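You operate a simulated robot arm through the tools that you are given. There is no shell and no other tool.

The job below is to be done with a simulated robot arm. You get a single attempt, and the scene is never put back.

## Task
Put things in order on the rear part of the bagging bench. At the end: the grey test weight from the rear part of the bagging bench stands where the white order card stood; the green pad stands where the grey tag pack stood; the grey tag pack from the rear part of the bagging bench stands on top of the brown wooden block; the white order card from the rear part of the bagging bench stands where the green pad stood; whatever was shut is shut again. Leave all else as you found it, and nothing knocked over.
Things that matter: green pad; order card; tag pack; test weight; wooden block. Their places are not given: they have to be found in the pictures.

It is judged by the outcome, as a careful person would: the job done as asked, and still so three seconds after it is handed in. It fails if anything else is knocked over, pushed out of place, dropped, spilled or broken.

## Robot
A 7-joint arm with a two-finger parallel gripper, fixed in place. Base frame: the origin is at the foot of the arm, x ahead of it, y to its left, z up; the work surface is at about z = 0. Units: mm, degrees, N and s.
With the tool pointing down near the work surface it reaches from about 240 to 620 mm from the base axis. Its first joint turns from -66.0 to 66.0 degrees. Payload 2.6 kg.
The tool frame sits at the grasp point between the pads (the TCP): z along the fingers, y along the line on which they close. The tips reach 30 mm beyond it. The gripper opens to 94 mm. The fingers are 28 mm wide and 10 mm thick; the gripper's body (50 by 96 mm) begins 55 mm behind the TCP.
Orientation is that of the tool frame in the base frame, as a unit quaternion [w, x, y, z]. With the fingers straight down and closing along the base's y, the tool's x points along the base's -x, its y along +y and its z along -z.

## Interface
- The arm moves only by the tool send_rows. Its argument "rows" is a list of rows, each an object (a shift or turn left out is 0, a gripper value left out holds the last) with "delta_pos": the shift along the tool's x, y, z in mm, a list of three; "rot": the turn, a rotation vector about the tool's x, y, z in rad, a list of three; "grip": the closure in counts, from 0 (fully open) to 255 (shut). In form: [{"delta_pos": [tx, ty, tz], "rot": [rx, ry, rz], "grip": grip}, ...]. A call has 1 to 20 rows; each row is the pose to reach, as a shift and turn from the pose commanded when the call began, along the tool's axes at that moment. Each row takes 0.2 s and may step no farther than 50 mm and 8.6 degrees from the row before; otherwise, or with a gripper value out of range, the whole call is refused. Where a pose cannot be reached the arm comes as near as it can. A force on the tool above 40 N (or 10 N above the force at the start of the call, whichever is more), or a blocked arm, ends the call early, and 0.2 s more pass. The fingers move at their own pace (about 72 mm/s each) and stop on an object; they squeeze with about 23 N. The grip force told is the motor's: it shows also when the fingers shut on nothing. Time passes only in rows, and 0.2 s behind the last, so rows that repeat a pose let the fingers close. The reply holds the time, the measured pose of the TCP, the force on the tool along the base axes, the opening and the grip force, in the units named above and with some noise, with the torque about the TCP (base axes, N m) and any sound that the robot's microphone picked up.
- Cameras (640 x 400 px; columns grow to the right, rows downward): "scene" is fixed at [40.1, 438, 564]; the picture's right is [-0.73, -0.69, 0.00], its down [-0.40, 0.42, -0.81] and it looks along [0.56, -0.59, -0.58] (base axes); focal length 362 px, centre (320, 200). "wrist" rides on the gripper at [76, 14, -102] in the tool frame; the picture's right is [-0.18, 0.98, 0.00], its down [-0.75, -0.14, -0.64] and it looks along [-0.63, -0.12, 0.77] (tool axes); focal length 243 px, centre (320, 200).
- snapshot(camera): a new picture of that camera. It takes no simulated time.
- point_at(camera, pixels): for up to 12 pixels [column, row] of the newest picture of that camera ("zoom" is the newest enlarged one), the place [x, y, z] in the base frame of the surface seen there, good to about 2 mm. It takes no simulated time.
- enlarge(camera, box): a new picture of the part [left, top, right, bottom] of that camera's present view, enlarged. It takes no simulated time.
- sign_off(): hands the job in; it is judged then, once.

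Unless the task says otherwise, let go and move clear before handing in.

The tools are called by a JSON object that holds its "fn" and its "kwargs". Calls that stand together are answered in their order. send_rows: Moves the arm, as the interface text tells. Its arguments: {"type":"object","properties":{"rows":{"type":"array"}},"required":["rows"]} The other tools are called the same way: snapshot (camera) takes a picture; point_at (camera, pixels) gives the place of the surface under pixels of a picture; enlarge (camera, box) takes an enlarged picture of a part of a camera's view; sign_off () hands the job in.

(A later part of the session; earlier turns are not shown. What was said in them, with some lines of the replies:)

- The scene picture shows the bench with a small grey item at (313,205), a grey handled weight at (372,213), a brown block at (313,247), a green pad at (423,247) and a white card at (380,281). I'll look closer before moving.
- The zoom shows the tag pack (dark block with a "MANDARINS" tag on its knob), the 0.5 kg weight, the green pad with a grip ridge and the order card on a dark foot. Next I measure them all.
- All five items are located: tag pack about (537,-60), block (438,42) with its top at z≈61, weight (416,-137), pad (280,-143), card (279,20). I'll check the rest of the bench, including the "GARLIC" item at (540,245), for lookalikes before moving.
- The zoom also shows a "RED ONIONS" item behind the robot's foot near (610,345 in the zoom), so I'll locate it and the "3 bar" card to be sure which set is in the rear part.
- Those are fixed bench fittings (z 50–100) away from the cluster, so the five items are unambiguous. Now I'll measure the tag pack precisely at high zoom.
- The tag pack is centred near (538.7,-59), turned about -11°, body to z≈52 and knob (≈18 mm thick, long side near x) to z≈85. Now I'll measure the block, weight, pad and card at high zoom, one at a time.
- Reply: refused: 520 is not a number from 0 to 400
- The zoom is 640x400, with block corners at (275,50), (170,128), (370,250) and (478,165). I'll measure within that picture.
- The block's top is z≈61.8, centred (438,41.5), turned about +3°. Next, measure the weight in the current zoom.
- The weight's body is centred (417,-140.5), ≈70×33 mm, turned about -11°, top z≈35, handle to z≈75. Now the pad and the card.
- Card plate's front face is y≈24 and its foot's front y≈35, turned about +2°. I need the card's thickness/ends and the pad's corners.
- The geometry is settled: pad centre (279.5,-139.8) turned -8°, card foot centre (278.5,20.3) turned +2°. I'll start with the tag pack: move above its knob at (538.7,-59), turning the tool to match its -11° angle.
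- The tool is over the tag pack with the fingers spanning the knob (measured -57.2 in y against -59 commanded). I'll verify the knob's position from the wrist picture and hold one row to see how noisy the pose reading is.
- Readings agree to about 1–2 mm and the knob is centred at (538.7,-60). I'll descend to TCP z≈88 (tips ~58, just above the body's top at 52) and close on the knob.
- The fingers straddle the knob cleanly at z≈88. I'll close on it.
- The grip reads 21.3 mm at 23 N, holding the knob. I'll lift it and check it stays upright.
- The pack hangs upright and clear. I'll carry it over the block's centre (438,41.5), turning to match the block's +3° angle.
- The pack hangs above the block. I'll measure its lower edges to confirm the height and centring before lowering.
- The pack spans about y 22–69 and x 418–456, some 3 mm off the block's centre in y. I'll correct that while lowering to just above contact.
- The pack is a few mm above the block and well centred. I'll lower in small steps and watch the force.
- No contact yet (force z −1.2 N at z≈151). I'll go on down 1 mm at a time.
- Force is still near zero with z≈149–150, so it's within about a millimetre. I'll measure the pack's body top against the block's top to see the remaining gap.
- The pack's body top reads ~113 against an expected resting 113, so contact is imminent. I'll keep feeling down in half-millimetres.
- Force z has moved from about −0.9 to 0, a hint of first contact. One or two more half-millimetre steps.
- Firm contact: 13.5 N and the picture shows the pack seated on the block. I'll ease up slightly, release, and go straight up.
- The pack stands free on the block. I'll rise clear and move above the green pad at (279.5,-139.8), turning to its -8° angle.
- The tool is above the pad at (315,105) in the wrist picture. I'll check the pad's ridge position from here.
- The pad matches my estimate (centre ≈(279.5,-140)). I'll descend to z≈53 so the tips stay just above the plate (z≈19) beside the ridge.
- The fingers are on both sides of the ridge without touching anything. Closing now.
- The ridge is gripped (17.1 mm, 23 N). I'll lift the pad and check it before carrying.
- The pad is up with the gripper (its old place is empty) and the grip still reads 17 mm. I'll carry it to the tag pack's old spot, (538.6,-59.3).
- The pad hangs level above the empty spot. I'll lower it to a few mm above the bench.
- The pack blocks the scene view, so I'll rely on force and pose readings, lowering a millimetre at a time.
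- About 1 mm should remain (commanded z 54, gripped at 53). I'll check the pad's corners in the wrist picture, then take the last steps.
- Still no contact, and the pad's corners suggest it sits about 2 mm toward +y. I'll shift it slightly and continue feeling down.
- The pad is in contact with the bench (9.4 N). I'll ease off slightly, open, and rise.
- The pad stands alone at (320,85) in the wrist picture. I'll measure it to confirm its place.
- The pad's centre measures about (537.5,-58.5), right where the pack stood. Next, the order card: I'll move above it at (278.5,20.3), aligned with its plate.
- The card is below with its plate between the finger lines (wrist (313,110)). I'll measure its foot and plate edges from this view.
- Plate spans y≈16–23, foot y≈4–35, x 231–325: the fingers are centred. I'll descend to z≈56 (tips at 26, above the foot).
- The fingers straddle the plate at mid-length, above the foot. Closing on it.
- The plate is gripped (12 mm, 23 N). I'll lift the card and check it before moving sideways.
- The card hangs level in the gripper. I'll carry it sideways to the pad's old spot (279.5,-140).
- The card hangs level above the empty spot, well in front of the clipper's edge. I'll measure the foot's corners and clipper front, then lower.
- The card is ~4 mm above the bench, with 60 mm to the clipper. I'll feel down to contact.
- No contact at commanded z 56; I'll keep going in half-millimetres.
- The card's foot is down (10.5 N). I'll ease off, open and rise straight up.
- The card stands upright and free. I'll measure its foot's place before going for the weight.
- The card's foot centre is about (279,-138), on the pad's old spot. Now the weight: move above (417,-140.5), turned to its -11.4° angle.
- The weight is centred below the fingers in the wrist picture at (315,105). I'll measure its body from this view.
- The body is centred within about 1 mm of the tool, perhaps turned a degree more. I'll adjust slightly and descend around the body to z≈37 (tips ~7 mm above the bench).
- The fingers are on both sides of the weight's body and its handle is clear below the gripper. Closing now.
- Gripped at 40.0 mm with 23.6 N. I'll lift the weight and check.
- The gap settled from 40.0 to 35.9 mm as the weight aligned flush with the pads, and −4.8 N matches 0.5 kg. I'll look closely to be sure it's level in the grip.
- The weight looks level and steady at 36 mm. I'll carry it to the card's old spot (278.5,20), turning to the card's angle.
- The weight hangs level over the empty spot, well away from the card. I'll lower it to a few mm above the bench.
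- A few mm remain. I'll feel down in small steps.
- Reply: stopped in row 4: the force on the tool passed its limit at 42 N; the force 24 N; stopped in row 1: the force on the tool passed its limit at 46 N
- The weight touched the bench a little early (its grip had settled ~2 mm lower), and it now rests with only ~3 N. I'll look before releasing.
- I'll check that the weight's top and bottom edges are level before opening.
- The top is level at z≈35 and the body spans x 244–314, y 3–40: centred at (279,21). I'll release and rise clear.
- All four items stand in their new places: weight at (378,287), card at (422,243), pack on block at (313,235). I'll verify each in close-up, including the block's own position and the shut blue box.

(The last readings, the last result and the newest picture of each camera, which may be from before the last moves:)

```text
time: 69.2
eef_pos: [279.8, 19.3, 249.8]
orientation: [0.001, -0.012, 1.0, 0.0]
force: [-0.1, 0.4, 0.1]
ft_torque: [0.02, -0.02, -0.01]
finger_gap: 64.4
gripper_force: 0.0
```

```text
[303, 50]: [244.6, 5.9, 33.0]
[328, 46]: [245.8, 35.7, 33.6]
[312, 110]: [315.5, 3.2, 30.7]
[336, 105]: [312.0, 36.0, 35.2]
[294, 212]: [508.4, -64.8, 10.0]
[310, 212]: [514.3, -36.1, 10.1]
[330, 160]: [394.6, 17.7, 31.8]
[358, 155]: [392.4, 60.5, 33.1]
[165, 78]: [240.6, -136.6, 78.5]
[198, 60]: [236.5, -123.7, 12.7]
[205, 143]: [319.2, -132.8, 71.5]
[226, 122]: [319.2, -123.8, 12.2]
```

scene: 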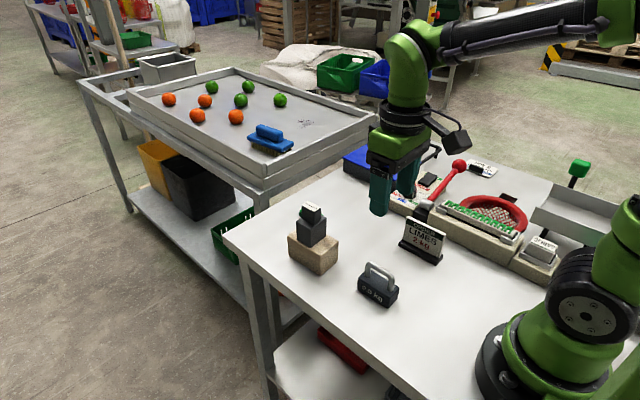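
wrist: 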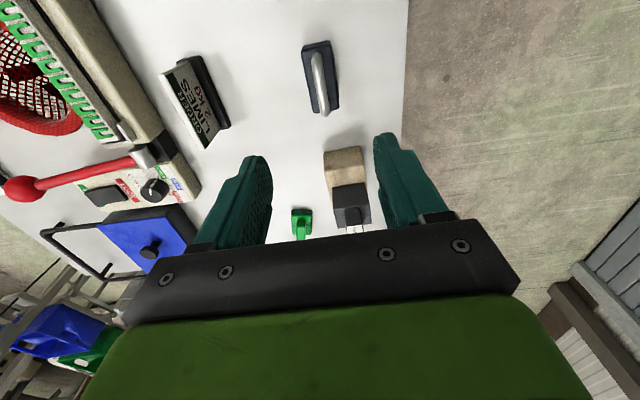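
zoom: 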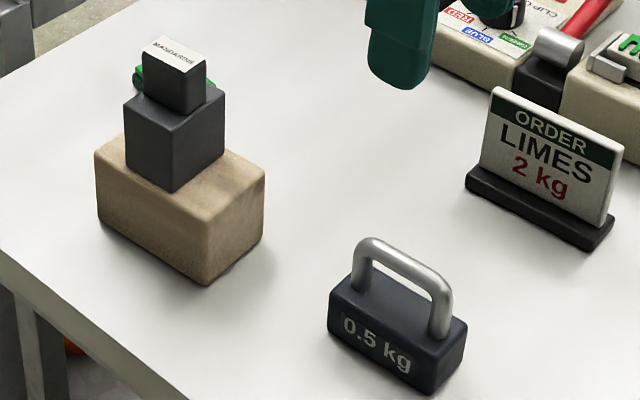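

Everything checks out: the weight is centred at (279.5,20.5) level, the card upright at about (279,-138), the pad at (537.5,-58.5), the pack seated on the unmoved block, and the blue box is still shut. The gripper is open and clear at z≈250, so I hand in.

{"fn": "sign_off", "kwargs": {}}

```text
The job is handed in.
```

I moved all four items and handed the job in. The last pictures show everything standing upright in its new place. I don't have the judge's result.

| Item | New place | Measured position (x, y in mm) |
|---|---|---|
| Grey tag pack ("MANDARINS") | On top of the brown wooden block | Body sits fully on the block's top, within about 2 mm of its middle; the block did not move |
| Green pad | Where the tag pack stood | About (537.5, -58.5); the pack was at about (538.6, -59.3) |
| White order card ("LIMES 2 kg") | Where the green pad stood | About (279, -138); the pad was at about (279.5, -140) |
| Grey 0.5 kg test weight | Where the order card stood | About (279.5, 20.5); the card was at about (278.5, 20.3) |

- **Shut things:** Nothing had to be opened. The blue-lidded box was still shut in the last pictures.
- **Firm contact:** The weight met the bench a little sooner than I expected. The force limit stopped the arm twice, at 42 N and 46 N, but the weight was level afterwards and nothing shifted.
- **Angles:** I turned the pack to line up with the block, the pad to the pack's old angle and the weight to the card's old angle. The card kept its own angle.

The gripper was open and about 250 mm above the bench when I handed in.
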